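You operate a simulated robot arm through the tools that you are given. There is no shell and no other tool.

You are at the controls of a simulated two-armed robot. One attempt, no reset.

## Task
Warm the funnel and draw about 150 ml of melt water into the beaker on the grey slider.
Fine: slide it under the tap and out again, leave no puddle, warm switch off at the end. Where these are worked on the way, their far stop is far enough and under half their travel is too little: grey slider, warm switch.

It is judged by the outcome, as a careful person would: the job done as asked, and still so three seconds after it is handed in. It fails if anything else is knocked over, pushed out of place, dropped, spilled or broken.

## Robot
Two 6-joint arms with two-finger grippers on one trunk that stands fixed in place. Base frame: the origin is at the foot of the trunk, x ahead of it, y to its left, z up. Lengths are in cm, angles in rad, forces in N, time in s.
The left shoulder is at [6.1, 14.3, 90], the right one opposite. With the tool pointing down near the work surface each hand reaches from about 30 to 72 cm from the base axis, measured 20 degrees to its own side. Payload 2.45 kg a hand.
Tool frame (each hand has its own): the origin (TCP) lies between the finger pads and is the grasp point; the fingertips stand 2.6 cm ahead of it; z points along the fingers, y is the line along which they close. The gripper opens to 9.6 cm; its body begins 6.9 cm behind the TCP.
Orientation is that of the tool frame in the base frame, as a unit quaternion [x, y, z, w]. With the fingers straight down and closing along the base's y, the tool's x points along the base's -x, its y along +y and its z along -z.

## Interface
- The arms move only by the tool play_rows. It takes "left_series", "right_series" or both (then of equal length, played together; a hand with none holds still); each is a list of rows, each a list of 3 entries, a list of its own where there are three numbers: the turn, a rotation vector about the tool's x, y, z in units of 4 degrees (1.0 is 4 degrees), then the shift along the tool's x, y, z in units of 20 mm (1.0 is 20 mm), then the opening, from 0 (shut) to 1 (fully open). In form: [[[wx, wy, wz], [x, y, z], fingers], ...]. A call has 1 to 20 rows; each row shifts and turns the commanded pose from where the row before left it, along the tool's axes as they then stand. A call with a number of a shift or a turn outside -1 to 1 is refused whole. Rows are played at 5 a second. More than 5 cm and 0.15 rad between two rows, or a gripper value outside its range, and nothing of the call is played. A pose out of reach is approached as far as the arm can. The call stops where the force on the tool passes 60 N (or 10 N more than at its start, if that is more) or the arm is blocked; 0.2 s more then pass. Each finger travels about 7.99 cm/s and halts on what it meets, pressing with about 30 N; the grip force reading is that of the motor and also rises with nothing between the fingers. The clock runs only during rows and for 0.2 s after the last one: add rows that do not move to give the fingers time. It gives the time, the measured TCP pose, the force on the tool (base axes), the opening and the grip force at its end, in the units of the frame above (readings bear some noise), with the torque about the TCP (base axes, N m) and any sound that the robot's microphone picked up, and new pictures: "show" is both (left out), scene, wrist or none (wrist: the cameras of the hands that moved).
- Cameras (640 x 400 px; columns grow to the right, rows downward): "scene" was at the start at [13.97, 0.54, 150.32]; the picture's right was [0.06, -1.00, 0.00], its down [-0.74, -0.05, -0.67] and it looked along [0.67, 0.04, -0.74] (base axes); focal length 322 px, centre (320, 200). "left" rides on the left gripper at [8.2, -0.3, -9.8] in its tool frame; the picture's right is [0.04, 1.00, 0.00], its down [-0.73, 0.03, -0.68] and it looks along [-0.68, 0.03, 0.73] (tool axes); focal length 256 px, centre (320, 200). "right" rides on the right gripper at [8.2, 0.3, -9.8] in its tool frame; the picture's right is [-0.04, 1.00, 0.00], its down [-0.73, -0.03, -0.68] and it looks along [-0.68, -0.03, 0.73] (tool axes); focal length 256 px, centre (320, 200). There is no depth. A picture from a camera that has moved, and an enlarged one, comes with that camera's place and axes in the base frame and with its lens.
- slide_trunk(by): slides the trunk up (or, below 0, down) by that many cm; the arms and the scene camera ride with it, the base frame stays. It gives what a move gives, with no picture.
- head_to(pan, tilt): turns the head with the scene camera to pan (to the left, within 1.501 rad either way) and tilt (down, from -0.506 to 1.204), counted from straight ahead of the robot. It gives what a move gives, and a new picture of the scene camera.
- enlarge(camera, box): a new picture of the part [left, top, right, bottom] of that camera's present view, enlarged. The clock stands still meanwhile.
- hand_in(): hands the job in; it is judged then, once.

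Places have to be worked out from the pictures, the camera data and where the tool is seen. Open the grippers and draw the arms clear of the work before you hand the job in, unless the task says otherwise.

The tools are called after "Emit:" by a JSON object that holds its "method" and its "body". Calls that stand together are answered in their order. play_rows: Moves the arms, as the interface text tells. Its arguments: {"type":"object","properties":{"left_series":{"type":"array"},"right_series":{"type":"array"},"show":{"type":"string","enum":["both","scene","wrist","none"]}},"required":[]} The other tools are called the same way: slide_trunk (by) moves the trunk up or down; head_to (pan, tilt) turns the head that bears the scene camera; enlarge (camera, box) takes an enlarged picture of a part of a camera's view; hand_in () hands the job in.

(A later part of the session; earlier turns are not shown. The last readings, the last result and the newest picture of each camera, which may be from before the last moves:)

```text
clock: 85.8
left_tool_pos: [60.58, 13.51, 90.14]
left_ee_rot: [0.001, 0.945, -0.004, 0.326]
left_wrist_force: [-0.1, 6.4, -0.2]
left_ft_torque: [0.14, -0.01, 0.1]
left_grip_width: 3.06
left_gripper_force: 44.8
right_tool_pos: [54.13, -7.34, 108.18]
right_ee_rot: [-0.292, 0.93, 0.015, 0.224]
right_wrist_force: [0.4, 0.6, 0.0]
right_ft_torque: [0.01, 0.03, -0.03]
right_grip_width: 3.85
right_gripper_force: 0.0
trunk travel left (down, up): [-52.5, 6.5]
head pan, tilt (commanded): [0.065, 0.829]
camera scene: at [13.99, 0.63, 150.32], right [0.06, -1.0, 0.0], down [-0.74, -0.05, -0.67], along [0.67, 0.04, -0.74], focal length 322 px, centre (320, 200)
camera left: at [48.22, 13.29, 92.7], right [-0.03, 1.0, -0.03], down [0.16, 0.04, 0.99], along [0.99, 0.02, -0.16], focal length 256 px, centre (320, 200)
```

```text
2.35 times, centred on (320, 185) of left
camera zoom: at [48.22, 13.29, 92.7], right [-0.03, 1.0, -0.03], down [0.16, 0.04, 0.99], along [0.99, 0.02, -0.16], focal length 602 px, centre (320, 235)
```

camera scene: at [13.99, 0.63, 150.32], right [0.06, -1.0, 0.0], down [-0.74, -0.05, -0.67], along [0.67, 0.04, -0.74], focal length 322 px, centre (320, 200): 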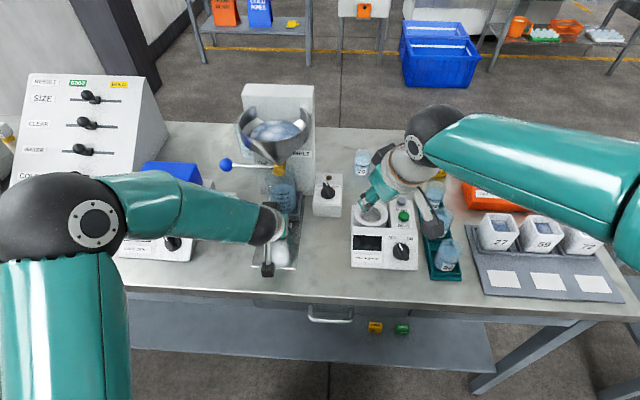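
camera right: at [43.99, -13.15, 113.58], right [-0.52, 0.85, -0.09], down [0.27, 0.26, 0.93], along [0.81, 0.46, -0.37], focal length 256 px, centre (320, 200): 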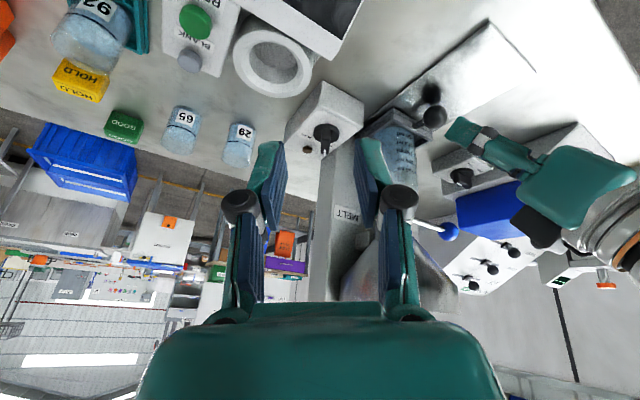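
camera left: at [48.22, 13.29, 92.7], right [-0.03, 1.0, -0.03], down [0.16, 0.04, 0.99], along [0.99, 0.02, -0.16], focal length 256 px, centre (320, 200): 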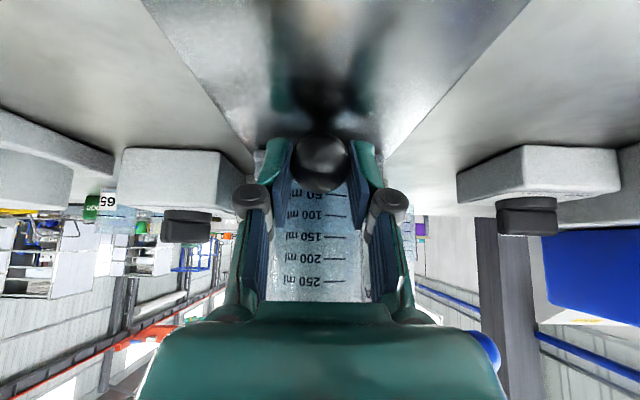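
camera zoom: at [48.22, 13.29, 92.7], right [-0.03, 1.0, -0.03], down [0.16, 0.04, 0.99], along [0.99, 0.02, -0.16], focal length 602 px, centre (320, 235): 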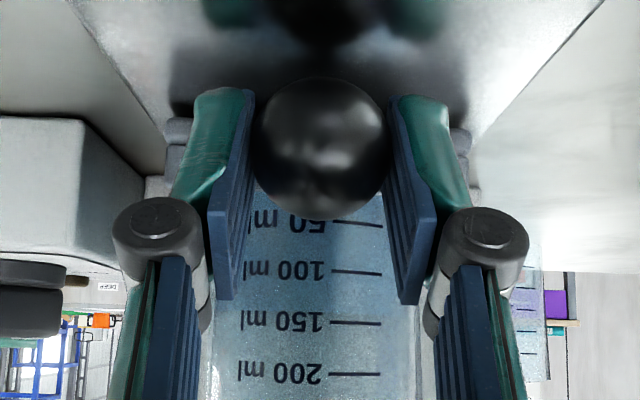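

The ball is gripped, and this camera is nearly level with the 150 mark. I'll zoom on the beaker to confirm the volume before moving.

Emit:
{"method": "enlarge", "body": {"camera": "left", "box": [280, 180, 370, 300]}}

```text
3.33 times, centred on (325, 240) of left
camera zoom: at [48.22, 13.29, 92.7], right [-0.03, 1.0, -0.03], down [0.16, 0.04, 0.99], along [0.99, 0.02, -0.16], focal length 853 px, centre (303, 67)
```

zoom: 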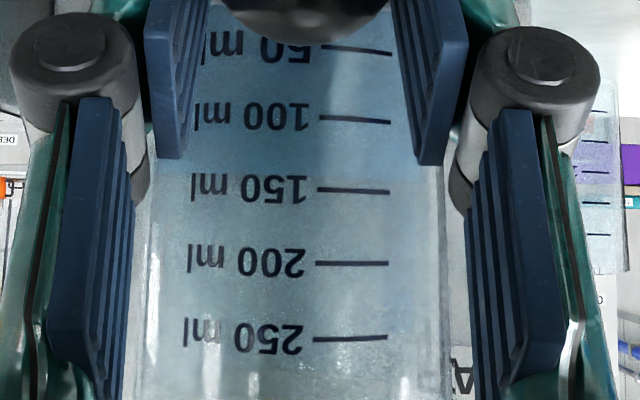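

I'll zoom in more around the 150 mark.

Emit:
{"method": "enlarge", "body": {"camera": "left", "box": [295, 205, 350, 245]}}

```text
10.00 times, centred on (322, 225) of left
camera zoom: at [48.22, 13.29, 92.7], right [-0.03, 1.0, -0.03], down [0.16, 0.04, 0.99], along [0.99, 0.02, -0.16], focal length 2560 px, centre (295, -50)
```

zoom: 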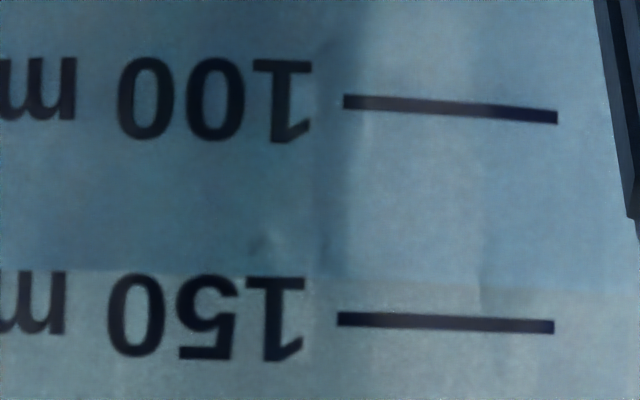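

I'll zoom once more to separate the near and far edges of the surface.

Emit:
{"method": "enlarge", "body": {"camera": "left", "box": [300, 222, 330, 240]}}

Emit:
{"method": "enlarge", "body": {"camera": "left", "box": [325, 222, 355, 240]}}

```text
16.00 times, centred on (315, 231) of left
camera zoom: at [48.22, 13.29, 92.7], right [-0.03, 1.0, -0.03], down [0.16, 0.04, 0.99], along [0.99, 0.02, -0.16], focal length 4096 px, centre (400, -296)
```

zoom: 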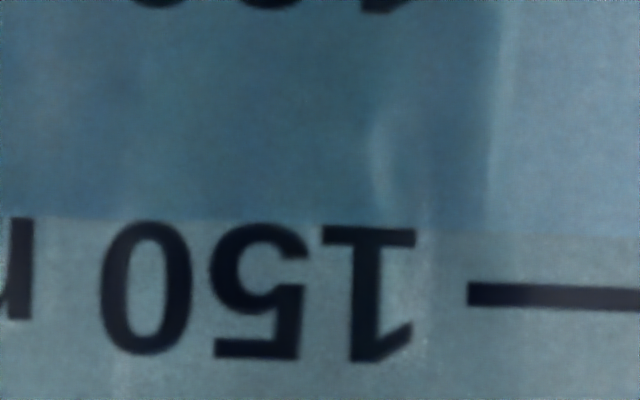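

```text
16.00 times, centred on (340, 231) of left
camera zoom: at [48.22, 13.29, 92.7], right [-0.03, 1.0, -0.03], down [0.16, 0.04, 0.99], along [0.99, 0.02, -0.16], focal length 4096 px, centre (0, -296)
```

zoom: 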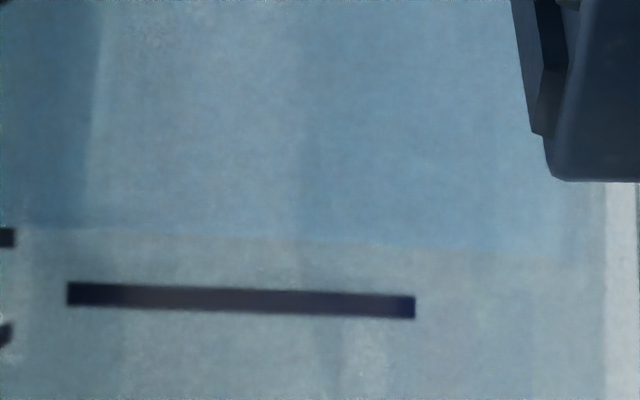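

The water line is clearly visible as the near edge of the surface, about 9 ml below the 150 mark: roughly 141 ml. The beaker is still under the tap, so I'll top it up briefly with the same tap procedure; first the left hand releases the slider and returns to its waiting place.

Emit:
{"method": "play_rows", "body": {"left_series": [[[0, 0, 0], [0, 0, 0], 0.4], [[0, 0, 0], [0, 0, 0], 0.55], [[0, 0, 0], [0, 0, 0], 0.55], [[0, 0, 0], [0, 0, -0.8], 0.55], [[0, 0, 0], [0, 0, -0.8], 0.55], [[0, 0, 0], [0, 0, -0.8], 0.55], [[0, 0, 0], [0, 0, -0.8], 0.55], [[0, 0, 0], [0, 0, -0.8], 0.55], [[0, 0, 0], [-0.296, 0.778, -0.918], 0.55], [[0, 0, 0], [-0.296, 0.778, -0.918], 0.55], [[0, 0, 0], [-0.296, 0.778, -0.918], 0.55], [[0, 0, 0], [-0.296, 0.778, -0.918], 0.55], [[0, 0, 0], [-0.296, 0.778, -0.918], 0.55], [[0, 0, 0], [-0.296, 0.778, -0.918], 0.55], [[0, 0, 0], [-0.296, 0.778, -0.918], 0.55], [[0, 0, 0], [-0.296, 0.778, -0.918], 0.55], [[0, 0, 0], [-0.296, 0.778, -0.918], 0.55], [[0, 0, 1], [0, 0, 0], 0.55], [[0, 0, 1], [0, 0, 0], 0.55]], "show": "scene"}}

Emit:
{"method": "enlarge", "body": {"camera": "scene", "box": [220, 80, 370, 280]}}

Emit:
{"method": "enlarge", "body": {"camera": "scene", "box": [265, 165, 305, 205]}}

```text
clock: 89.8
left_tool_pos: [49.66, 27.81, 112.69]
left_ee_rot: [0.068, 0.943, 0.018, 0.326]
left_wrist_force: [0.0, 0.1, 0.8]
left_ft_torque: [-0.01, -0.04, 0.0]
left_grip_width: 5.27
left_gripper_force: 0.1
right_tool_pos: [54.11, -7.44, 108.26]
right_ee_rot: [-0.292, 0.93, 0.015, 0.224]
right_wrist_force: [0.4, 0.5, -0.7]
right_ft_torque: [0.0, -0.04, -0.02]
right_grip_width: 3.8
right_gripper_force: 0.1
trunk travel left (down, up): [-52.5, 6.5]
head pan, tilt (commanded): [0.065, 0.829]
camera scene: at [13.94, 0.55, 150.33], right [0.06, -1.0, 0.0], down [-0.74, -0.05, -0.67], along [0.67, 0.04, -0.74], focal length 322 px, centre (320, 200)
```

scene: 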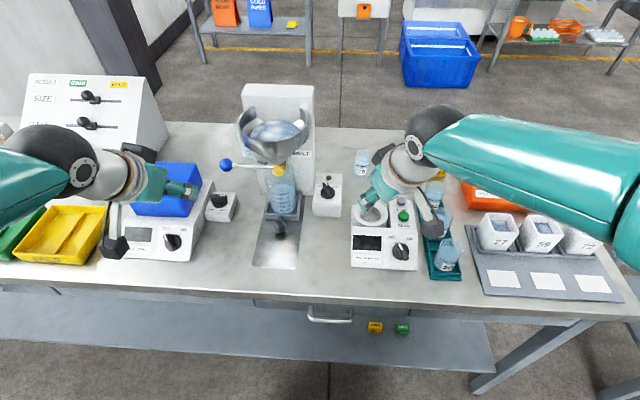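

```text
2.00 times, centred on (295, 180) of scene
camera zoom: at [13.94, 0.55, 150.33], right [0.06, -1.0, 0.0], down [-0.74, -0.05, -0.67], along [0.67, 0.04, -0.74], focal length 643 px, centre (370, 240)
```

zoom: 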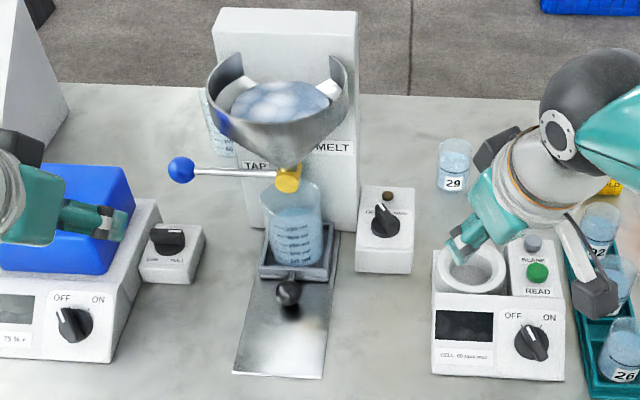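

```text
10.00 times, centred on (285, 185) of scene
camera zoom: at [13.94, 0.55, 150.33], right [0.06, -1.0, 0.0], down [-0.74, -0.05, -0.67], along [0.67, 0.04, -0.74], focal length 3216 px, centre (670, 350)
```

zoom: 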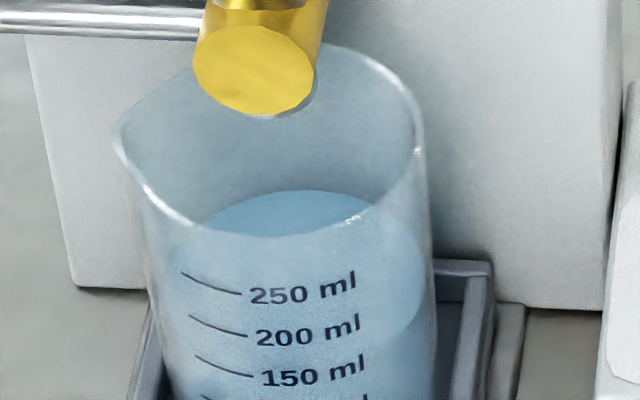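

The scene is clean and everything is in place. I'll roll the left hand for the tap again.

Emit:
{"method": "play_rows", "body": {"left_series": [[[0, 0, 1], [0, 0, 0], 0.55], [[0, 0, 1], [0, 0, 0], 0.55], [[0, 0, 1], [0, 0, 0], 0.55], [[0, 0, 1], [0, 0, 0], 0.55], [[0, 0, 1], [0, 0, 0], 0.55], [[0, 0, 1], [0, 0, 0], 0.55], [[0, 0, 1], [0, 0, 0], 0.55], [[0, 0, 1], [0, 0, 0], 0.55], [[0, 0, 1], [0, 0, 0], 0.55], [[0, 0, 1], [0, 0, 0], 0.55], [[0, 0, 1], [0, 0, 0], 0.55], [[0, 0, 1], [0, 0, 0], 0.55], [[0, 0, 1], [0, 0, 0], 0.55], [[0, 0, 1], [0, 0, 0], 0.55], [[0, 0, 1], [0, 0, 0], 0.55], [[0, 0, 1], [0, 0, 0], 0.55], [[0, 0, 1], [0, 0, 0], 0.55], [[0, 0, 1], [0, 0, 0], 0.55], [[0, 0, 1], [0, 0, 0], 0.55], [[0, 0, 1], [0, 0, 0], 0.55]], "show": "none"}}

Emit:
{"method": "play_rows", "body": {"left_series": [[[0.8, 0, 0], [0, 0, 0], 0.55], [[0.8, 0, 0], [0, 0, 0], 0.55], [[0.8, 0, 0], [0, 0, 0], 0.55], [[0.7, 0, 0], [0, 0, 0], 0.55], [[0, 0, 0], [0, 0, 0], 0.55]], "show": "wrist"}}

```text
clock: 94.0
left_tool_pos: [49.66, 27.66, 112.57]
left_ee_rot: [0.659, 0.678, 0.223, 0.237]
left_wrist_force: [0.0, -1.1, 0.0]
left_ft_torque: [0.0, 0.01, 0.0]
left_grip_width: 5.29
left_gripper_force: 0.0
right_tool_pos: [54.16, -7.33, 108.27]
right_ee_rot: [-0.292, 0.93, 0.015, 0.224]
right_wrist_force: [0.0, 0.6, 0.9]
right_ft_torque: [-0.04, -0.01, -0.01]
right_grip_width: 3.84
right_gripper_force: 0.0
trunk travel left (down, up): [-52.5, 6.5]
head pan, tilt (commanded): [0.065, 0.829]
```

```text
clock: 95.2
left_tool_pos: [49.68, 27.66, 112.57]
left_ee_rot: [0.68, 0.699, 0.148, 0.166]
left_wrist_force: [0.9, 0.0, -0.7]
left_ft_torque: [-0.03, 0.02, 0.03]
left_grip_width: 5.25
left_gripper_force: 0.0
right_tool_pos: [54.05, -7.45, 108.18]
right_ee_rot: [-0.291, 0.93, 0.015, 0.224]
right_wrist_force: [0.3, -0.3, -0.3]
right_ft_torque: [-0.01, 0.02, -0.01]
right_grip_width: 3.8
right_gripper_force: 0.0
trunk travel left (down, up): [-52.5, 6.5]
head pan, tilt (commanded): [0.065, 0.829]
camera left: at [45.07, 36.01, 120.99], right [0.9, 0.07, 0.43], down [-0.25, -0.72, 0.65], along [0.36, -0.69, -0.63], focal length 256 px, centre (320, 200)
```

left: 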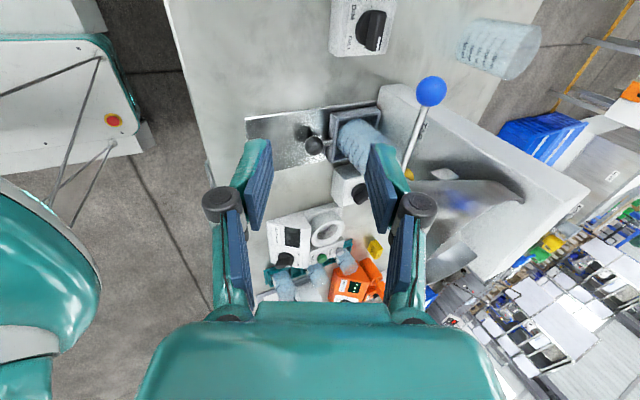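

Same orientation as before. I'll move to the pre-grasp point at the tap ball.

Emit:
{"method": "play_rows", "body": {"left_series": [[[0, 0, 0], [-0.117, 0.873, 0.829], 0.55], [[0, 0, 0], [-0.117, 0.873, 0.829], 0.55], [[0, 0, 0], [-0.117, 0.873, 0.829], 0.55], [[0, 0, 0], [-0.117, 0.873, 0.829], 0.55], [[0, 0, 0], [-0.117, 0.873, 0.829], 0.55], [[0, 0, 0], [-0.117, 0.873, 0.829], 0.55], [[0, 0, 0], [-0.117, 0.873, 0.829], 0.55], [[0, 0, 0], [0, 0, 0], 0.55]], "show": "wrist"}}

```text
clock: 97.0
left_tool_pos: [65.86, 26.28, 107.4]
left_ee_rot: [0.68, 0.699, 0.149, 0.166]
left_wrist_force: [0.6, 0.4, 0.7]
left_ft_torque: [0.01, -0.04, -0.02]
left_grip_width: 5.29
left_gripper_force: 0.1
right_tool_pos: [54.18, -7.46, 108.36]
right_ee_rot: [-0.292, 0.93, 0.015, 0.224]
right_wrist_force: [-0.3, -0.1, -0.1]
right_ft_torque: [-0.02, 0.01, -0.02]
right_grip_width: 3.83
right_gripper_force: 0.0
trunk travel left (down, up): [-52.5, 6.5]
head pan, tilt (commanded): [0.065, 0.829]
camera left: at [61.2, 34.63, 115.84], right [0.9, 0.07, 0.43], down [-0.25, -0.72, 0.65], along [0.36, -0.69, -0.63], focal length 256 px, centre (320, 200)
```

left: 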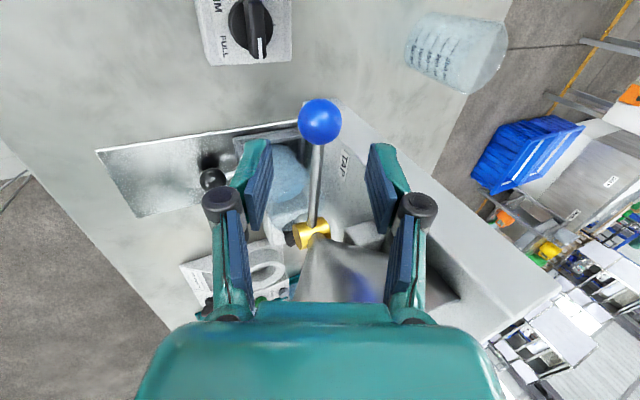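

The ball is again centred. I'll descend and grip it without moving the lever.

Emit:
{"method": "play_rows", "body": {"left_series": [[[0, 0, 0], [-0.02, 0.01, 0.765], 0.55], [[0, 0, 0], [-0.02, 0.01, 0.765], 0.55], [[0, 0, 0], [-0.02, 0.01, 0.765], 0.55], [[0, 0, 0], [-0.02, 0.01, 0.765], 0.55], [[0, 0, 0], [-0.02, 0.01, 0.765], 0.55], [[0, 0, 0], [0, 0, 0], 0.55], [[0, 0, 0], [0, 0, 0], 0.4], [[0, 0, 0], [0, 0, 0], 0.32], [[0, 0, 0], [0, 0, 0], 0.29], [[0, 0, 0], [0, 0, 0], 0.29]], "show": "both"}}

Emit:
{"method": "enlarge", "body": {"camera": "scene", "box": [265, 165, 305, 205]}}

```text
clock: 99.2
left_tool_pos: [69.2, 25.81, 100.43]
left_ee_rot: [0.68, 0.699, 0.148, 0.165]
left_wrist_force: [-5.1, -0.4, -2.2]
left_ft_torque: [0.11, 0.02, 0.06]
left_grip_width: 2.96
left_gripper_force: 44.8
right_tool_pos: [54.16, -7.41, 108.28]
right_ee_rot: [-0.292, 0.93, 0.016, 0.224]
right_wrist_force: [-0.2, -0.5, 0.0]
right_ft_torque: [-0.01, 0.02, 0.04]
right_grip_width: 3.83
right_gripper_force: 0.1
trunk travel left (down, up): [-52.5, 6.5]
head pan, tilt (commanded): [0.065, 0.829]
camera scene: at [13.95, 0.55, 150.32], right [0.06, -1.0, 0.0], down [-0.74, -0.05, -0.67], along [0.67, 0.04, -0.74], focal length 322 px, centre (320, 200)
camera left: at [64.54, 34.27, 108.98], right [0.9, 0.07, 0.43], down [-0.25, -0.72, 0.65], along [0.36, -0.69, -0.63], focal length 256 px, centre (320, 200)
```

scene: 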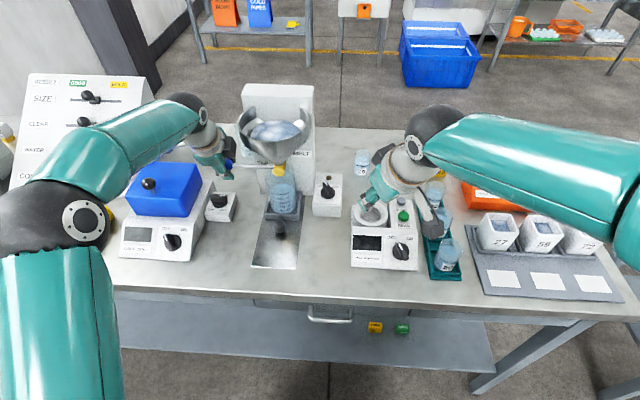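
left: 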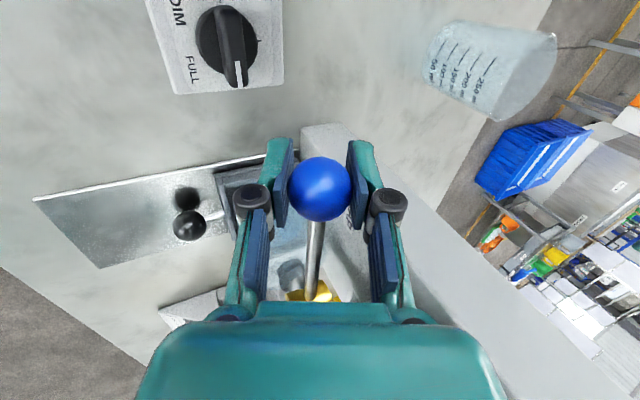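

```text
10.00 times, centred on (285, 185) of scene
camera zoom: at [13.95, 0.55, 150.32], right [0.06, -1.0, 0.0], down [-0.74, -0.05, -0.67], along [0.67, 0.04, -0.74], focal length 3216 px, centre (670, 350)
```

zoom: 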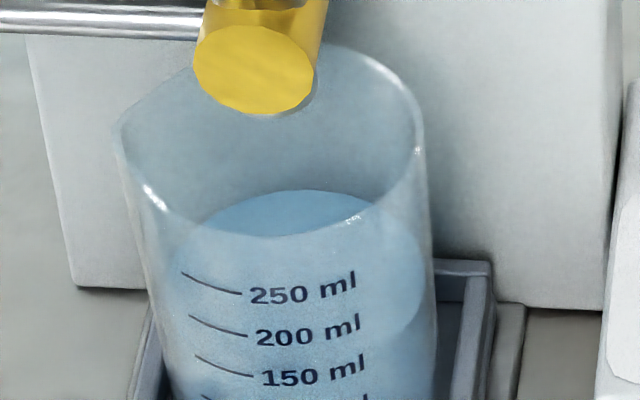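

The lever is held at closed, level about 141 ml. In one call I'll open to about 12°, hold 0.6 s and close again for about 8–10 ml more.

Emit:
{"method": "play_rows", "body": {"left_series": [[[0, 0, 0], [-0.025, -0.143, 0.298], 0.29], [[0, 0, 0], [-0.025, -0.143, 0.298], 0.29], [[0, 0, 0], [-0.025, -0.143, 0.298], 0.29], [[0, 0, 0], [-0.025, -0.143, 0.298], 0.29], [[0, 0, 0], [0, 0, 0], 0.29], [[0, 0, 0], [0, 0, 0], 0.29], [[0, 0, 0], [0, 0, 0], 0.29], [[0, 0, 0], [0.028, 0.155, -0.325], 0.29], [[0, 0, 0], [0.028, 0.155, -0.325], 0.29], [[0, 0, 0], [0.028, 0.155, -0.325], 0.29], [[0, 0, 0], [0.028, 0.155, -0.325], 0.29], [[0, 0, 0], [0, 0, 0], 0.29], [[0, 0, 0], [0, 0, 0], 0.29]], "show": "scene"}}

Emit:
{"method": "enlarge", "body": {"camera": "scene", "box": [265, 165, 305, 205]}}

Emit:
{"method": "enlarge", "body": {"camera": "scene", "box": [200, 70, 340, 210]}}

```text
clock: 102.0
left_tool_pos: [69.12, 25.98, 100.53]
left_ee_rot: [0.681, 0.699, 0.145, 0.163]
left_wrist_force: [-7.6, -5.9, -18.7]
left_ft_torque: [1.0, 0.06, 0.43]
left_grip_width: 2.98
left_gripper_force: 45.2
right_tool_pos: [54.34, -7.48, 108.26]
right_ee_rot: [-0.292, 0.93, 0.016, 0.223]
right_wrist_force: [0.1, 0.0, -0.9]
right_ft_torque: [0.03, 0.02, 0.02]
right_grip_width: 3.83
right_gripper_force: 0.1
trunk travel left (down, up): [-52.5, 6.5]
head pan, tilt (commanded): [0.065, 0.829]
camera scene: at [14.13, 0.51, 150.29], right [0.06, -1.0, 0.0], down [-0.74, -0.05, -0.67], along [0.67, 0.04, -0.74], focal length 322 px, centre (320, 200)
```

scene: 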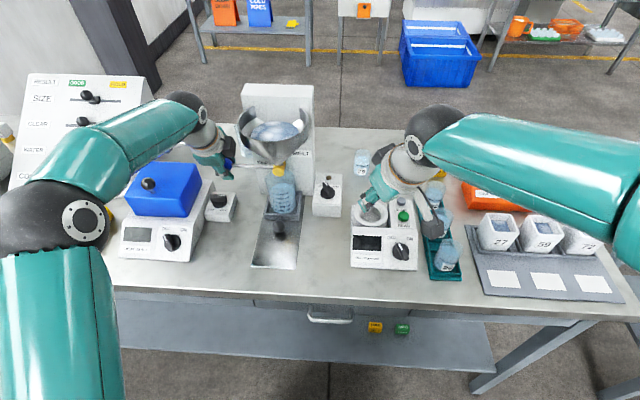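

```text
10.00 times, centred on (285, 185) of scene
camera zoom: at [14.13, 0.51, 150.29], right [0.06, -1.0, 0.0], down [-0.74, -0.05, -0.67], along [0.67, 0.04, -0.74], focal length 3216 px, centre (670, 350)
```

zoom: 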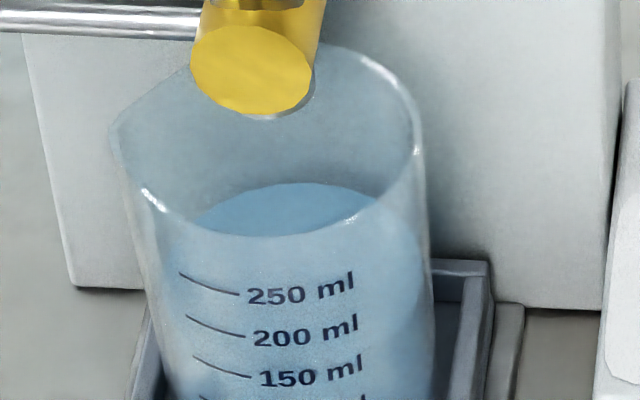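

```text
2.86 times, centred on (270, 140) of scene
camera zoom: at [14.13, 0.51, 150.29], right [0.06, -1.0, 0.0], down [-0.74, -0.05, -0.67], along [0.67, 0.04, -0.74], focal length 919 px, centre (463, 371)
```

zoom: 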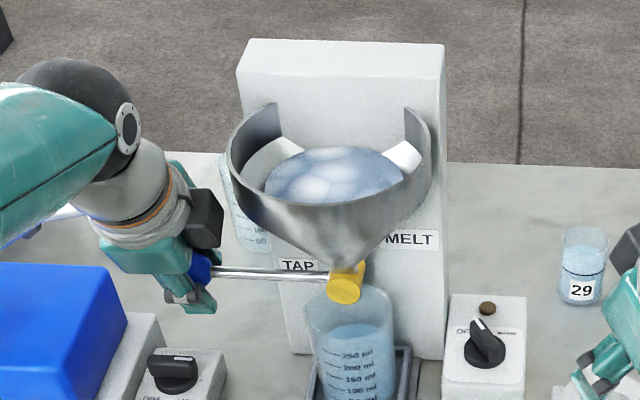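

The surface rose about 9 ml (to about 150 ml), the stream has stopped and the lever is at its stop. I'll release the ball, back out, and return toward the waiting place.

Emit:
{"method": "play_rows", "body": {"left_series": [[[0, 0, 0], [0, -0.05, 0.1], 0.29], [[0, 0, 0], [0, 0, 0], 0.4], [[0, 0, 0], [0, 0, 0], 0.55], [[0, 0, 0], [0, 0, 0], 0.55], [[0, 0, 0], [0, 0, -0.5], 0.55], [[0, 0, 0], [0, 0, -0.9], 0.55], [[0, 0, 0], [0, 0, -0.9], 0.55], [[0, 0, 0], [0, 0, -0.9], 0.55], [[0, 0, 0], [0, 0, -0.9], 0.55], [[0, 0, 0], [0.117, -0.873, -0.829], 0.55], [[0, 0, 0], [0.117, -0.873, -0.829], 0.55], [[0, 0, 0], [0.117, -0.873, -0.829], 0.55], [[0, 0, 0], [0.117, -0.873, -0.829], 0.55], [[0, 0, 0], [0.117, -0.873, -0.829], 0.55], [[0, 0, 0], [0.117, -0.873, -0.829], 0.55], [[0, 0, 0], [0.117, -0.873, -0.829], 0.55], [[0, 0, 0], [0, 0, 0], 0.55]], "show": "scene"}}

Emit:
{"method": "enlarge", "body": {"camera": "scene", "box": [200, 70, 360, 230]}}

```text
clock: 105.6
left_tool_pos: [49.56, 27.55, 112.97]
left_ee_rot: [0.68, 0.698, 0.148, 0.166]
left_wrist_force: [0.3, -0.1, -0.2]
left_ft_torque: [-0.04, 0.03, -0.01]
left_grip_width: 5.28
left_gripper_force: 0.0
right_tool_pos: [54.23, -7.42, 108.26]
right_ee_rot: [-0.292, 0.93, 0.015, 0.224]
right_wrist_force: [0.6, 0.7, -0.2]
right_ft_torque: [0.01, 0.01, 0.0]
right_grip_width: 3.84
right_gripper_force: 0.2
trunk travel left (down, up): [-52.5, 6.5]
head pan, tilt (commanded): [0.065, 0.829]
camera scene: at [14.05, 0.54, 150.31], right [0.06, -1.0, 0.0], down [-0.74, -0.05, -0.67], along [0.67, 0.04, -0.74], focal length 322 px, centre (320, 200)
```

scene: 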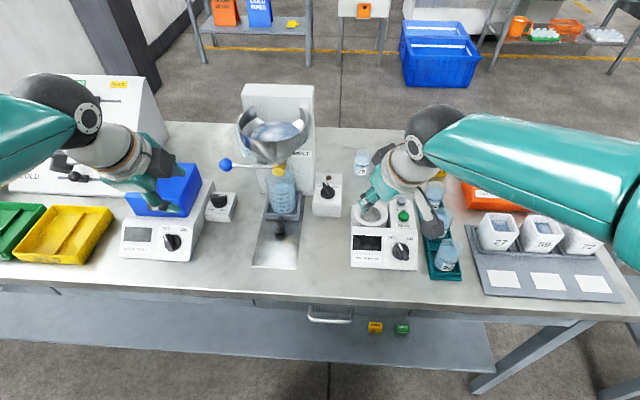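

```text
2.50 times, centred on (280, 150) of scene
camera zoom: at [14.05, 0.54, 150.31], right [0.06, -1.0, 0.0], down [-0.74, -0.05, -0.67], along [0.67, 0.04, -0.74], focal length 804 px, centre (420, 325)
```

zoom: 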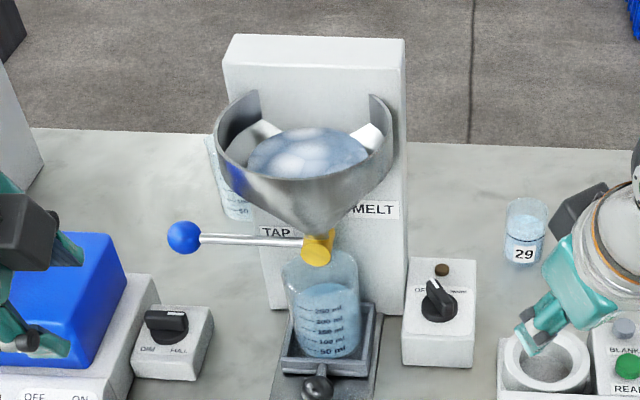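

Lever is level, the tap shut, the lamp dark. I'll unroll the left hand for the slider.

Emit:
{"method": "play_rows", "body": {"left_series": [[[0, 0, -1], [0, 0, 0], 0.55], [[0, 0, -1], [0, 0, 0], 0.55], [[0, 0, -1], [0, 0, 0], 0.55], [[0, 0, -1], [0, 0, 0], 0.55], [[0, 0, -1], [0, 0, 0], 0.55], [[0, 0, -1], [0, 0, 0], 0.55], [[0, 0, -1], [0, 0, 0], 0.55], [[0, 0, -1], [0, 0, 0], 0.55], [[0, 0, -1], [0, 0, 0], 0.55], [[0, 0, -1], [0, 0, 0], 0.55], [[0, 0, -1], [0, 0, 0], 0.55], [[0, 0, -1], [0, 0, 0], 0.55], [[0, 0, -1], [0, 0, 0], 0.55], [[0, 0, -1], [0, 0, 0], 0.55], [[0, 0, -1], [0, 0, 0], 0.55], [[0, 0, -1], [0, 0, 0], 0.55], [[0, 0, -1], [0, 0, 0], 0.55], [[0, 0, -1], [0, 0, 0], 0.55], [[0, 0, -1], [0, 0, 0], 0.55], [[0, 0, -1], [0, 0, 0], 0.55]], "show": "none"}}

Emit:
{"method": "play_rows", "body": {"left_series": [[[0, 0, -1], [0, 0, 0], 0.55], [[0, 0, -1], [0, 0, 0], 0.55], [[0, -1, 0], [0, 0, 0], 0.55], [[0, -1, 0], [0, 0, 0], 0.55], [[0, -1, 0], [0, 0, 0], 0.55], [[0, 0, 0], [0, 0, 0], 0.55]], "show": "none"}}

```text
clock: 109.8
left_tool_pos: [49.41, 27.47, 113.04]
left_ee_rot: [0.07, 0.972, 0.008, 0.223]
left_wrist_force: [-0.1, 0.1, -0.4]
left_ft_torque: [0.01, -0.02, 0.0]
left_grip_width: 5.3
left_gripper_force: 0.0
right_tool_pos: [54.12, -7.35, 108.29]
right_ee_rot: [-0.292, 0.93, 0.015, 0.224]
right_wrist_force: [0.0, -0.1, -0.4]
right_ft_torque: [-0.03, -0.01, -0.01]
right_grip_width: 3.86
right_gripper_force: 0.0
trunk travel left (down, up): [-52.5, 6.5]
head pan, tilt (commanded): [0.065, 0.829]
```

```text
clock: 111.2
left_tool_pos: [49.61, 27.43, 113.17]
left_ee_rot: [0.003, 0.946, -0.008, 0.324]
left_wrist_force: [0.0, 0.9, -0.7]
left_ft_torque: [0.01, 0.02, 0.07]
left_grip_width: 5.28
left_gripper_force: 0.1
right_tool_pos: [54.22, -7.49, 108.24]
right_ee_rot: [-0.291, 0.93, 0.015, 0.224]
right_wrist_force: [0.0, 0.6, 0.0]
right_ft_torque: [0.01, 0.05, 0.03]
right_grip_width: 3.86
right_gripper_force: 0.0
trunk travel left (down, up): [-52.5, 6.5]
head pan, tilt (commanded): [0.065, 0.829]
```

The left hand is back in its slider orientation. I'll descend to the pre-grasp point behind the slider ball.

Emit:
{"method": "play_rows", "body": {"left_series": [[[0, 0, 0], [0.311, -0.758, 0.959], 0.55], [[0, 0, 0], [0.311, -0.758, 0.959], 0.55], [[0, 0, 0], [0.311, -0.758, 0.959], 0.55], [[0, 0, 0], [0.311, -0.758, 0.959], 0.55], [[0, 0, 0], [0.311, -0.758, 0.959], 0.55], [[0, 0, 0], [0.311, -0.758, 0.959], 0.55], [[0, 0, 0], [0.311, -0.758, 0.959], 0.55], [[0, 0, 0], [0.311, -0.758, 0.959], 0.55], [[0, 0, 0], [0.311, -0.758, 0.959], 0.55], [[0, 0, 0], [0, 0, 0], 0.55]], "show": "wrist"}}

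Emit:
{"method": "enlarge", "body": {"camera": "left", "box": [220, 60, 420, 230]}}

```text
clock: 113.4
left_tool_pos: [55.6, 13.62, 96.3]
left_ee_rot: [0.003, 0.946, -0.008, 0.323]
left_wrist_force: [1.0, 0.7, 0.4]
left_ft_torque: [0.0, 0.01, 0.01]
left_grip_width: 5.28
left_gripper_force: 0.1
right_tool_pos: [54.22, -7.5, 108.23]
right_ee_rot: [-0.292, 0.93, 0.015, 0.224]
right_wrist_force: [-0.1, -0.6, 0.0]
right_ft_torque: [0.0, -0.04, 0.02]
right_grip_width: 3.83
right_gripper_force: 0.1
trunk travel left (down, up): [-52.5, 6.5]
head pan, tilt (commanded): [0.065, 0.829]
camera left: at [43.19, 13.36, 98.99], right [-0.02, 1.0, -0.04], down [0.17, 0.04, 0.99], along [0.99, 0.01, -0.17], focal length 256 px, centre (320, 200)
```

left: 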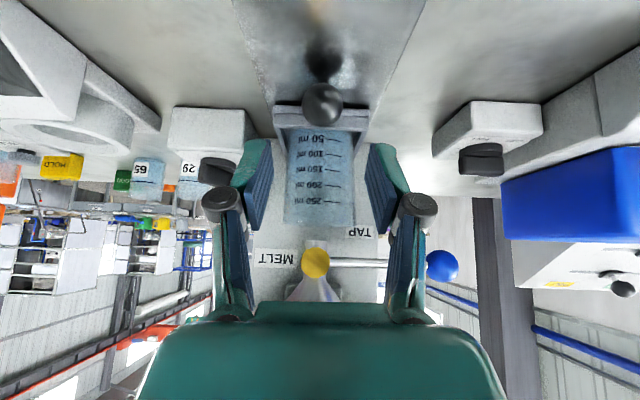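

```text
2.35 times, centred on (320, 145) of left
camera zoom: at [43.19, 13.36, 98.99], right [-0.02, 1.0, -0.04], down [0.17, 0.04, 0.99], along [0.99, 0.01, -0.17], focal length 602 px, centre (320, 329)
```

zoom: 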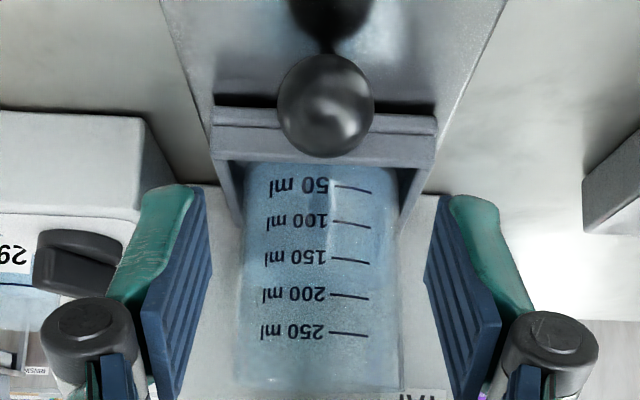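

Same geometry as before; I'll advance and grip the ball.

Emit:
{"method": "play_rows", "body": {"left_series": [[[0, 0, 0], [0, 0, 0.8], 0.55], [[0, 0, 0], [0, 0, 0.8], 0.55], [[0, 0, 0], [0, 0, 0.8], 0.55], [[0, 0, 0], [0, 0, 0.8], 0.55], [[0, 0, 0], [0, 0, 0.8], 0.55], [[0, 0, 0], [0, 0, 0], 0.55], [[0, 0, 0], [0, 0, 0], 0.4], [[0, 0, 0], [0, 0, 0], 0.2], [[0, 0, 0], [0, 0, 0], 0.2], [[0, 0, 0], [0, 0, 0], 0.2]], "show": "wrist"}}

Emit:
{"method": "enlarge", "body": {"camera": "left", "box": [295, 205, 350, 245]}}

```text
clock: 115.6
left_tool_pos: [60.41, 13.52, 89.88]
left_ee_rot: [0.002, 0.946, -0.008, 0.323]
left_wrist_force: [-0.4, 6.5, 0.2]
left_ft_torque: [0.16, -0.03, 0.14]
left_grip_width: 3.02
left_gripper_force: 45.0
right_tool_pos: [54.25, -7.42, 108.27]
right_ee_rot: [-0.292, 0.93, 0.015, 0.224]
right_wrist_force: [-0.5, 0.2, 0.0]
right_ft_torque: [-0.02, 0.0, 0.02]
right_grip_width: 3.84
right_gripper_force: 0.1
trunk travel left (down, up): [-52.5, 6.5]
head pan, tilt (commanded): [0.065, 0.829]
camera left: at [48.1, 13.37, 92.61], right [-0.02, 1.0, -0.04], down [0.17, 0.04, 0.99], along [0.99, 0.02, -0.17], focal length 256 px, centre (320, 200)
```

left: 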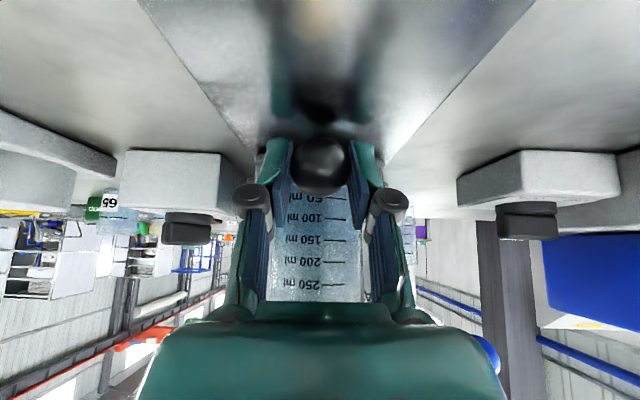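

```text
10.00 times, centred on (322, 225) of left
camera zoom: at [48.1, 13.37, 92.61], right [-0.02, 1.0, -0.04], down [0.17, 0.04, 0.99], along [0.99, 0.02, -0.17], focal length 2560 px, centre (295, -50)
```

zoom: 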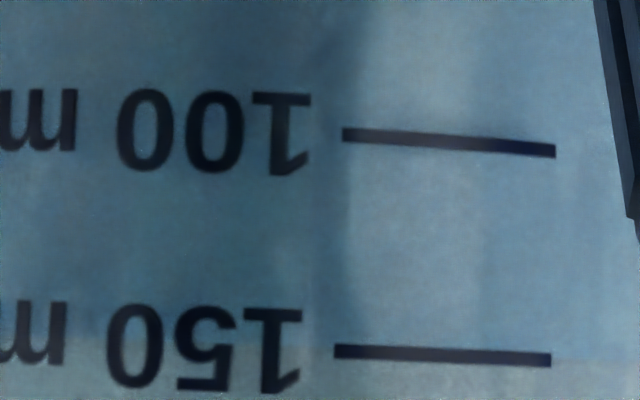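

The water line now sits right at the 150 ml mark. I'll pull the slider back out slowly along −x.

Emit:
{"method": "play_rows", "body": {"left_series": [[[0, 0, 0], [0.06, 0, -0.046], 0.2], [[0, 0, 0], [0.1185, 0, -0.092], 0.2], [[0, 0, 0], [0.1975, 0, -0.153], 0.2], [[0, 0, 0], [0.1975, 0, -0.153], 0.2], [[0, 0, 0], [0.1975, 0, -0.153], 0.2], [[0, 0, 0], [0.1975, 0, -0.153], 0.2], [[0, 0, 0], [0.1975, 0, -0.153], 0.2], [[0, 0, 0], [0.1975, 0, -0.153], 0.2], [[0, 0, 0], [0.1975, 0, -0.153], 0.2], [[0, 0, 0], [0.1975, 0, -0.153], 0.2], [[0, 0, 0], [0.1975, 0, -0.153], 0.2], [[0, 0, 0], [0.1975, 0, -0.153], 0.2], [[0, 0, 0], [0.1975, 0, -0.153], 0.2], [[0, 0, 0], [0.1975, 0, -0.153], 0.2], [[0, 0, 0], [0.1975, 0, -0.153], 0.2], [[0, 0, 0], [0.1975, 0, -0.153], 0.2], [[0, 0, 0], [0.1975, 0, -0.153], 0.2], [[0, 0, 0], [0.1975, 0, -0.153], 0.2], [[0, 0, 0], [0.1185, 0, -0.092], 0.2], [[0, 0, 0], [0.06, 0, -0.046], 0.2]], "show": "both"}}

Emit:
{"method": "enlarge", "body": {"camera": "scene", "box": [210, 130, 350, 290]}}

```text
clock: 119.8
left_tool_pos: [51.36, 13.61, 89.93]
left_ee_rot: [0.003, 0.946, -0.008, 0.323]
left_wrist_force: [0.9, 2.9, 2.6]
left_ft_torque: [0.06, -0.15, -0.05]
left_grip_width: 3.06
left_gripper_force: 45.9
right_tool_pos: [54.24, -7.45, 108.28]
right_ee_rot: [-0.291, 0.93, 0.016, 0.224]
right_wrist_force: [-0.9, -0.4, -1.0]
right_ft_torque: [-0.01, -0.03, 0.01]
right_grip_width: 3.83
right_gripper_force: 0.1
trunk travel left (down, up): [-52.5, 6.5]
head pan, tilt (commanded): [0.065, 0.829]
camera scene: at [13.96, 0.58, 150.32], right [0.06, -1.0, 0.0], down [-0.74, -0.05, -0.67], along [0.67, 0.04, -0.74], focal length 322 px, centre (320, 200)
camera left: at [39.06, 13.39, 92.6], right [-0.02, 1.0, -0.04], down [0.17, 0.04, 0.99], along [0.99, 0.01, -0.17], focal length 256 px, centre (320, 200)
```

scene: 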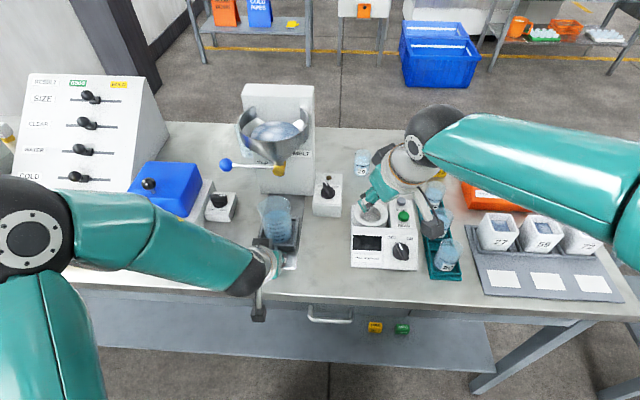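
left: 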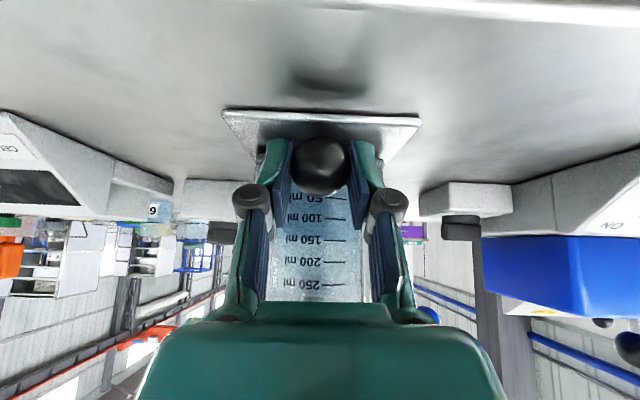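

```text
2.50 times, centred on (280, 210) of scene
camera zoom: at [13.96, 0.58, 150.32], right [0.06, -1.0, 0.0], down [-0.74, -0.05, -0.67], along [0.67, 0.04, -0.74], focal length 804 px, centre (420, 175)
```

zoom: 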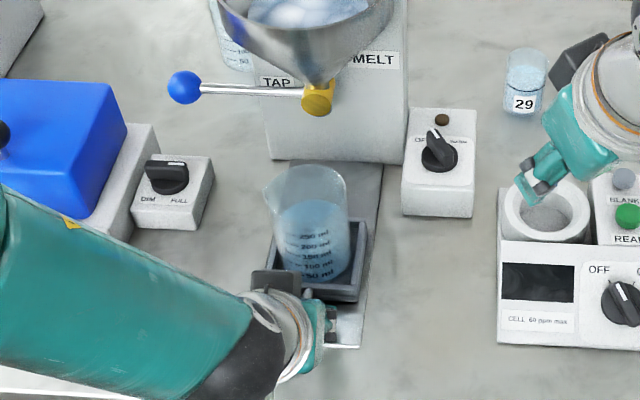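

The beaker is riding out steadily. About 2.4 cm remains to the starting stop; I'll continue in small steps.

Emit:
{"method": "play_rows", "body": {"left_series": [[[0, 0, 0], [0.06, 0, -0.046], 0.2], [[0, 0, 0], [0.1, 0, -0.077], 0.2], [[0, 0, 0], [0.1, 0, -0.077], 0.2], [[0, 0, 0], [0.1, 0, -0.077], 0.2], [[0, 0, 0], [0.1, 0, -0.077], 0.2], [[0, 0, 0], [0.1, 0, -0.077], 0.2], [[0, 0, 0], [0.1, 0, -0.077], 0.2], [[0, 0, 0], [0.1, 0, -0.077], 0.2], [[0, 0, 0], [0.1, 0, -0.077], 0.2], [[0, 0, 0], [0.1, 0, -0.077], 0.2], [[0, 0, 0], [0.08, 0, -0.06], 0.2], [[0, 0, 0], [0, 0, 0], 0.2]], "show": "both"}}

```text
clock: 122.4
left_tool_pos: [48.85, 13.43, 89.81]
left_ee_rot: [0.003, 0.946, -0.008, 0.323]
left_wrist_force: [-0.7, -2.0, 0.1]
left_ft_torque: [-0.03, -0.15, 0.0]
left_grip_width: 3.05
left_gripper_force: 45.1
right_tool_pos: [54.21, -7.51, 108.2]
right_ee_rot: [-0.292, 0.93, 0.016, 0.225]
right_wrist_force: [-0.6, -0.4, 1.2]
right_ft_torque: [0.0, 0.0, 0.0]
right_grip_width: 3.84
right_gripper_force: 0.0
trunk travel left (down, up): [-52.5, 6.5]
head pan, tilt (commanded): [0.065, 0.829]
camera scene: at [13.97, 0.51, 150.32], right [0.06, -1.0, 0.0], down [-0.74, -0.05, -0.67], along [0.67, 0.04, -0.74], focal length 322 px, centre (320, 200)
camera left: at [36.44, 13.4, 92.61], right [-0.02, 1.0, -0.04], down [0.17, 0.04, 0.99], along [0.99, 0.01, -0.17], focal length 256 px, centre (320, 200)
```

scene: 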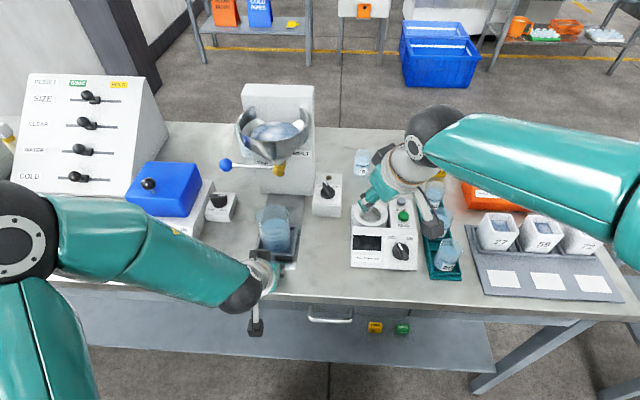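
left: 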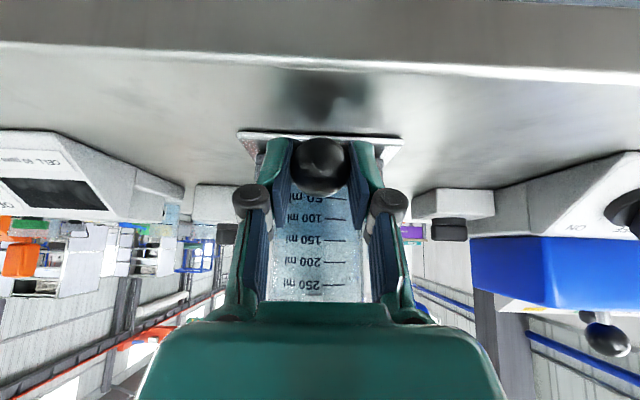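

No stop felt yet. I'll pull a few more millimetres very gently to feel for the near stop.

Emit:
{"method": "play_rows", "body": {"left_series": [[[0, 0, 0], [0.06, 0, -0.046], 0.2], [[0, 0, 0], [0.06, 0, -0.046], 0.2], [[0, 0, 0], [0.06, 0, -0.046], 0.2], [[0, 0, 0], [0.06, 0, -0.046], 0.2], [[0, 0, 0], [0, 0, 0], 0.2]], "show": "scene"}}

Emit:
{"method": "enlarge", "body": {"camera": "scene", "box": [230, 180, 330, 290]}}

```text
clock: 123.6
left_tool_pos: [48.44, 13.46, 89.83]
left_ee_rot: [0.003, 0.946, -0.007, 0.324]
left_wrist_force: [10.7, -4.6, 3.3]
left_ft_torque: [-0.1, -0.19, 0.05]
left_grip_width: 3.0
left_gripper_force: 44.6
right_tool_pos: [54.37, -7.47, 108.09]
right_ee_rot: [-0.291, 0.93, 0.016, 0.224]
right_wrist_force: [-0.3, 0.1, 0.8]
right_ft_torque: [-0.03, 0.01, -0.02]
right_grip_width: 3.84
right_gripper_force: 0.0
trunk travel left (down, up): [-52.5, 6.5]
head pan, tilt (commanded): [0.065, 0.829]
camera scene: at [14.12, 0.47, 150.31], right [0.06, -1.0, 0.0], down [-0.74, -0.05, -0.67], along [0.67, 0.04, -0.74], focal length 322 px, centre (320, 200)
```

scene: 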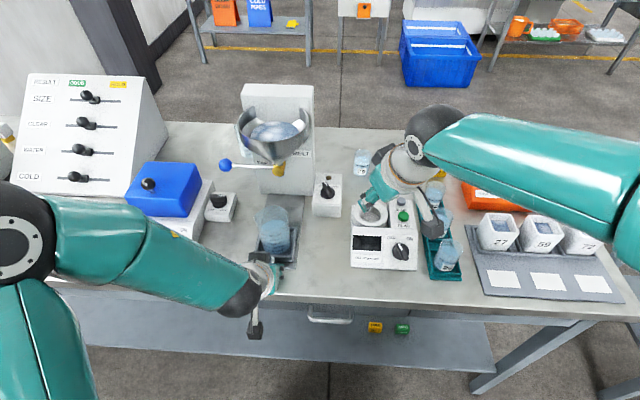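

```text
3.64 times, centred on (280, 235) of scene
camera zoom: at [14.12, 0.47, 150.31], right [0.06, -1.0, 0.0], down [-0.74, -0.05, -0.67], along [0.67, 0.04, -0.74], focal length 1169 px, centre (466, 73)
```

zoom: 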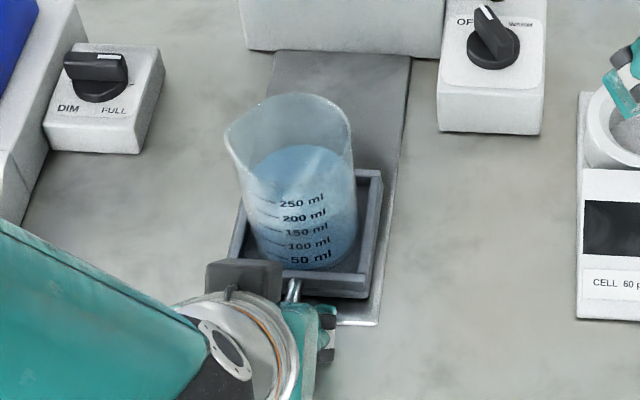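

The near stop is reached (+10.7 N) and the beaker stands upright in its tray. I'll relax, open and back the left hand away.

Emit:
{"method": "play_rows", "body": {"left_series": [[[0, 0, 0], [-0.06, 0, 0.046], 0.2], [[0, 0, 0], [0, 0, 0], 0.3], [[0, 0, 0], [0, 0, 0], 0.45], [[0, 0, 0], [0, 0, 0], 0.6], [[0, 0, 0], [0, 0, -0.4], 0.6], [[0, 0, 0], [0, 0, -0.8], 0.6], [[0, 0, 0], [0, 0, -1], 0.6], [[0, 0, 0], [0, 0, -1], 0.6], [[0, 0, 0], [0, 0, -1], 0.6], [[0, 0, 0], [0, 0.3, -1], 0.6], [[0, 0, 0], [0, 0.6, -1], 0.6], [[0, 0, 0], [-0.4, 0.8, -0.9], 0.8], [[0, 0, 0], [-0.4, 0.8, -0.9], 1], [[0, 0, 0], [0, 0, 0], 1]], "right_series": [[[0, 0, 0], [0, 0, 0], 0.4], [[0, 0, 0], [0, 0, 0], 0.4], [[0, 0, 0], [0, 0, 0], 0.4], [[0, 0, 0], [0, 0, 0], 0.4], [[0, 0, 0], [0, 0, 0], 0.4], [[0, 0, 0], [0, 0, -0.5], 0.4], [[0, 0, 0], [0.3, 0, -0.8], 0.4], [[0, 0, 0], [0.3, -0.3, -0.9], 0.4], [[0, 0, 0], [0.3, -0.3, -0.9], 0.6], [[0, 0, 0], [0.3, -0.3, -0.9], 0.8], [[0, 0, 0], [0.3, -0.3, -0.9], 1], [[0, 0, 0], [0, 0, 0], 1], [[0, 0, 0], [0, 0, 0], 1], [[0, 0, 0], [0, 0, 0], 1]], "show": "both"}}

Emit:
{"method": "enlarge", "body": {"camera": "scene", "box": [200, 70, 360, 290]}}

Emit:
{"method": "enlarge", "body": {"camera": "scene", "box": [240, 160, 310, 290]}}

```text
clock: 126.6
left_tool_pos: [39.99, 18.83, 103.44]
left_ee_rot: [0.002, 0.946, -0.008, 0.323]
left_wrist_force: [1.5, -0.2, 0.6]
left_ft_torque: [0.03, -0.01, 0.01]
left_grip_width: 9.63
left_gripper_force: 0.1
right_tool_pos: [49.29, -12.48, 116.07]
right_ee_rot: [-0.292, 0.93, 0.015, 0.224]
right_wrist_force: [-0.4, 0.2, -0.1]
right_ft_torque: [0.01, 0.02, 0.04]
right_grip_width: 9.6
right_gripper_force: 0.0
trunk travel left (down, up): [-52.5, 6.5]
head pan, tilt (commanded): [0.065, 0.829]
camera scene: at [14.02, 0.53, 150.31], right [0.06, -1.0, 0.0], down [-0.74, -0.05, -0.67], along [0.67, 0.04, -0.74], focal length 322 px, centre (320, 200)
camera right: at [39.09, -18.28, 121.41], right [-0.52, 0.85, -0.09], down [0.27, 0.26, 0.93], along [0.81, 0.46, -0.37], focal length 256 px, centre (320, 200)
camera left: at [27.55, 18.69, 106.14], right [-0.02, 1.0, -0.04], down [0.17, 0.04, 0.99], along [0.99, 0.01, -0.17], focal length 256 px, centre (320, 200)
```

scene: 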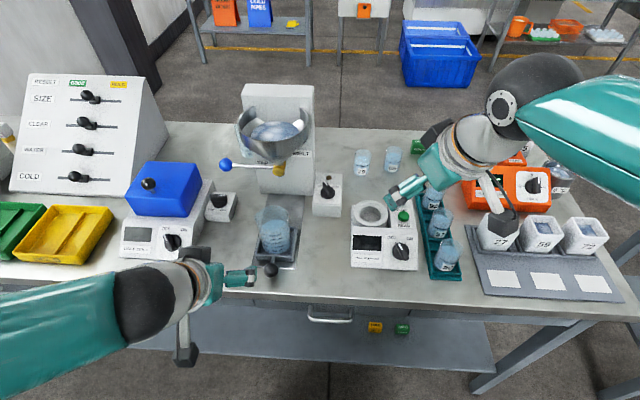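
right: 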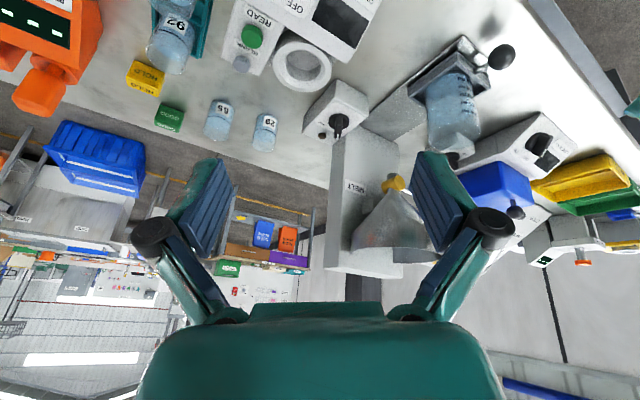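
left: 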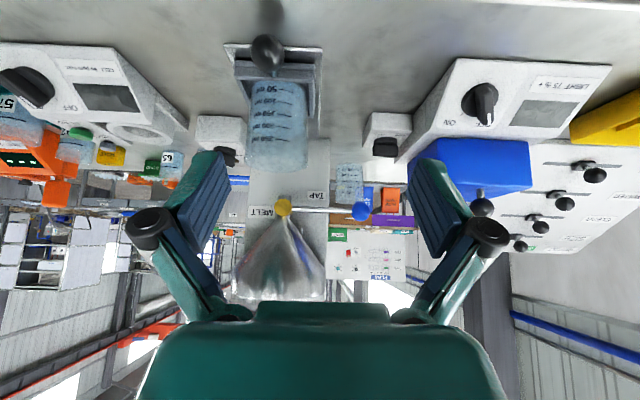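

```text
1.82 times, centred on (280, 180) of scene
camera zoom: at [14.02, 0.53, 150.31], right [0.06, -1.0, 0.0], down [-0.74, -0.05, -0.67], along [0.67, 0.04, -0.74], focal length 585 px, centre (393, 236)
```

zoom: 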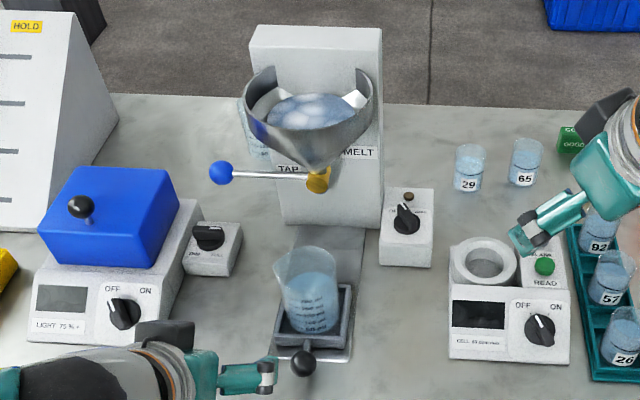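

```text
3.08 times, centred on (275, 225) of scene
camera zoom: at [14.02, 0.53, 150.31], right [0.06, -1.0, 0.0], down [-0.74, -0.05, -0.67], along [0.67, 0.04, -0.74], focal length 990 px, centre (458, 123)
```

zoom: 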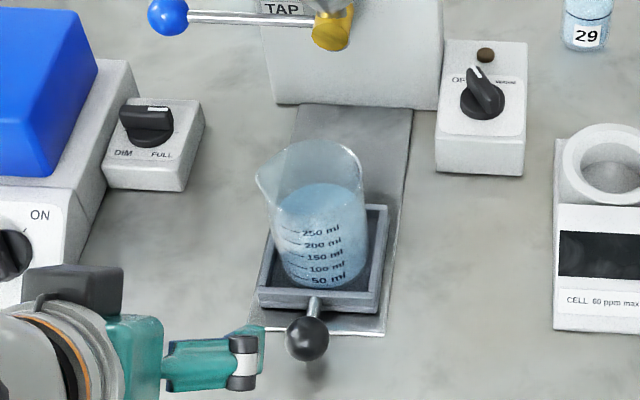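

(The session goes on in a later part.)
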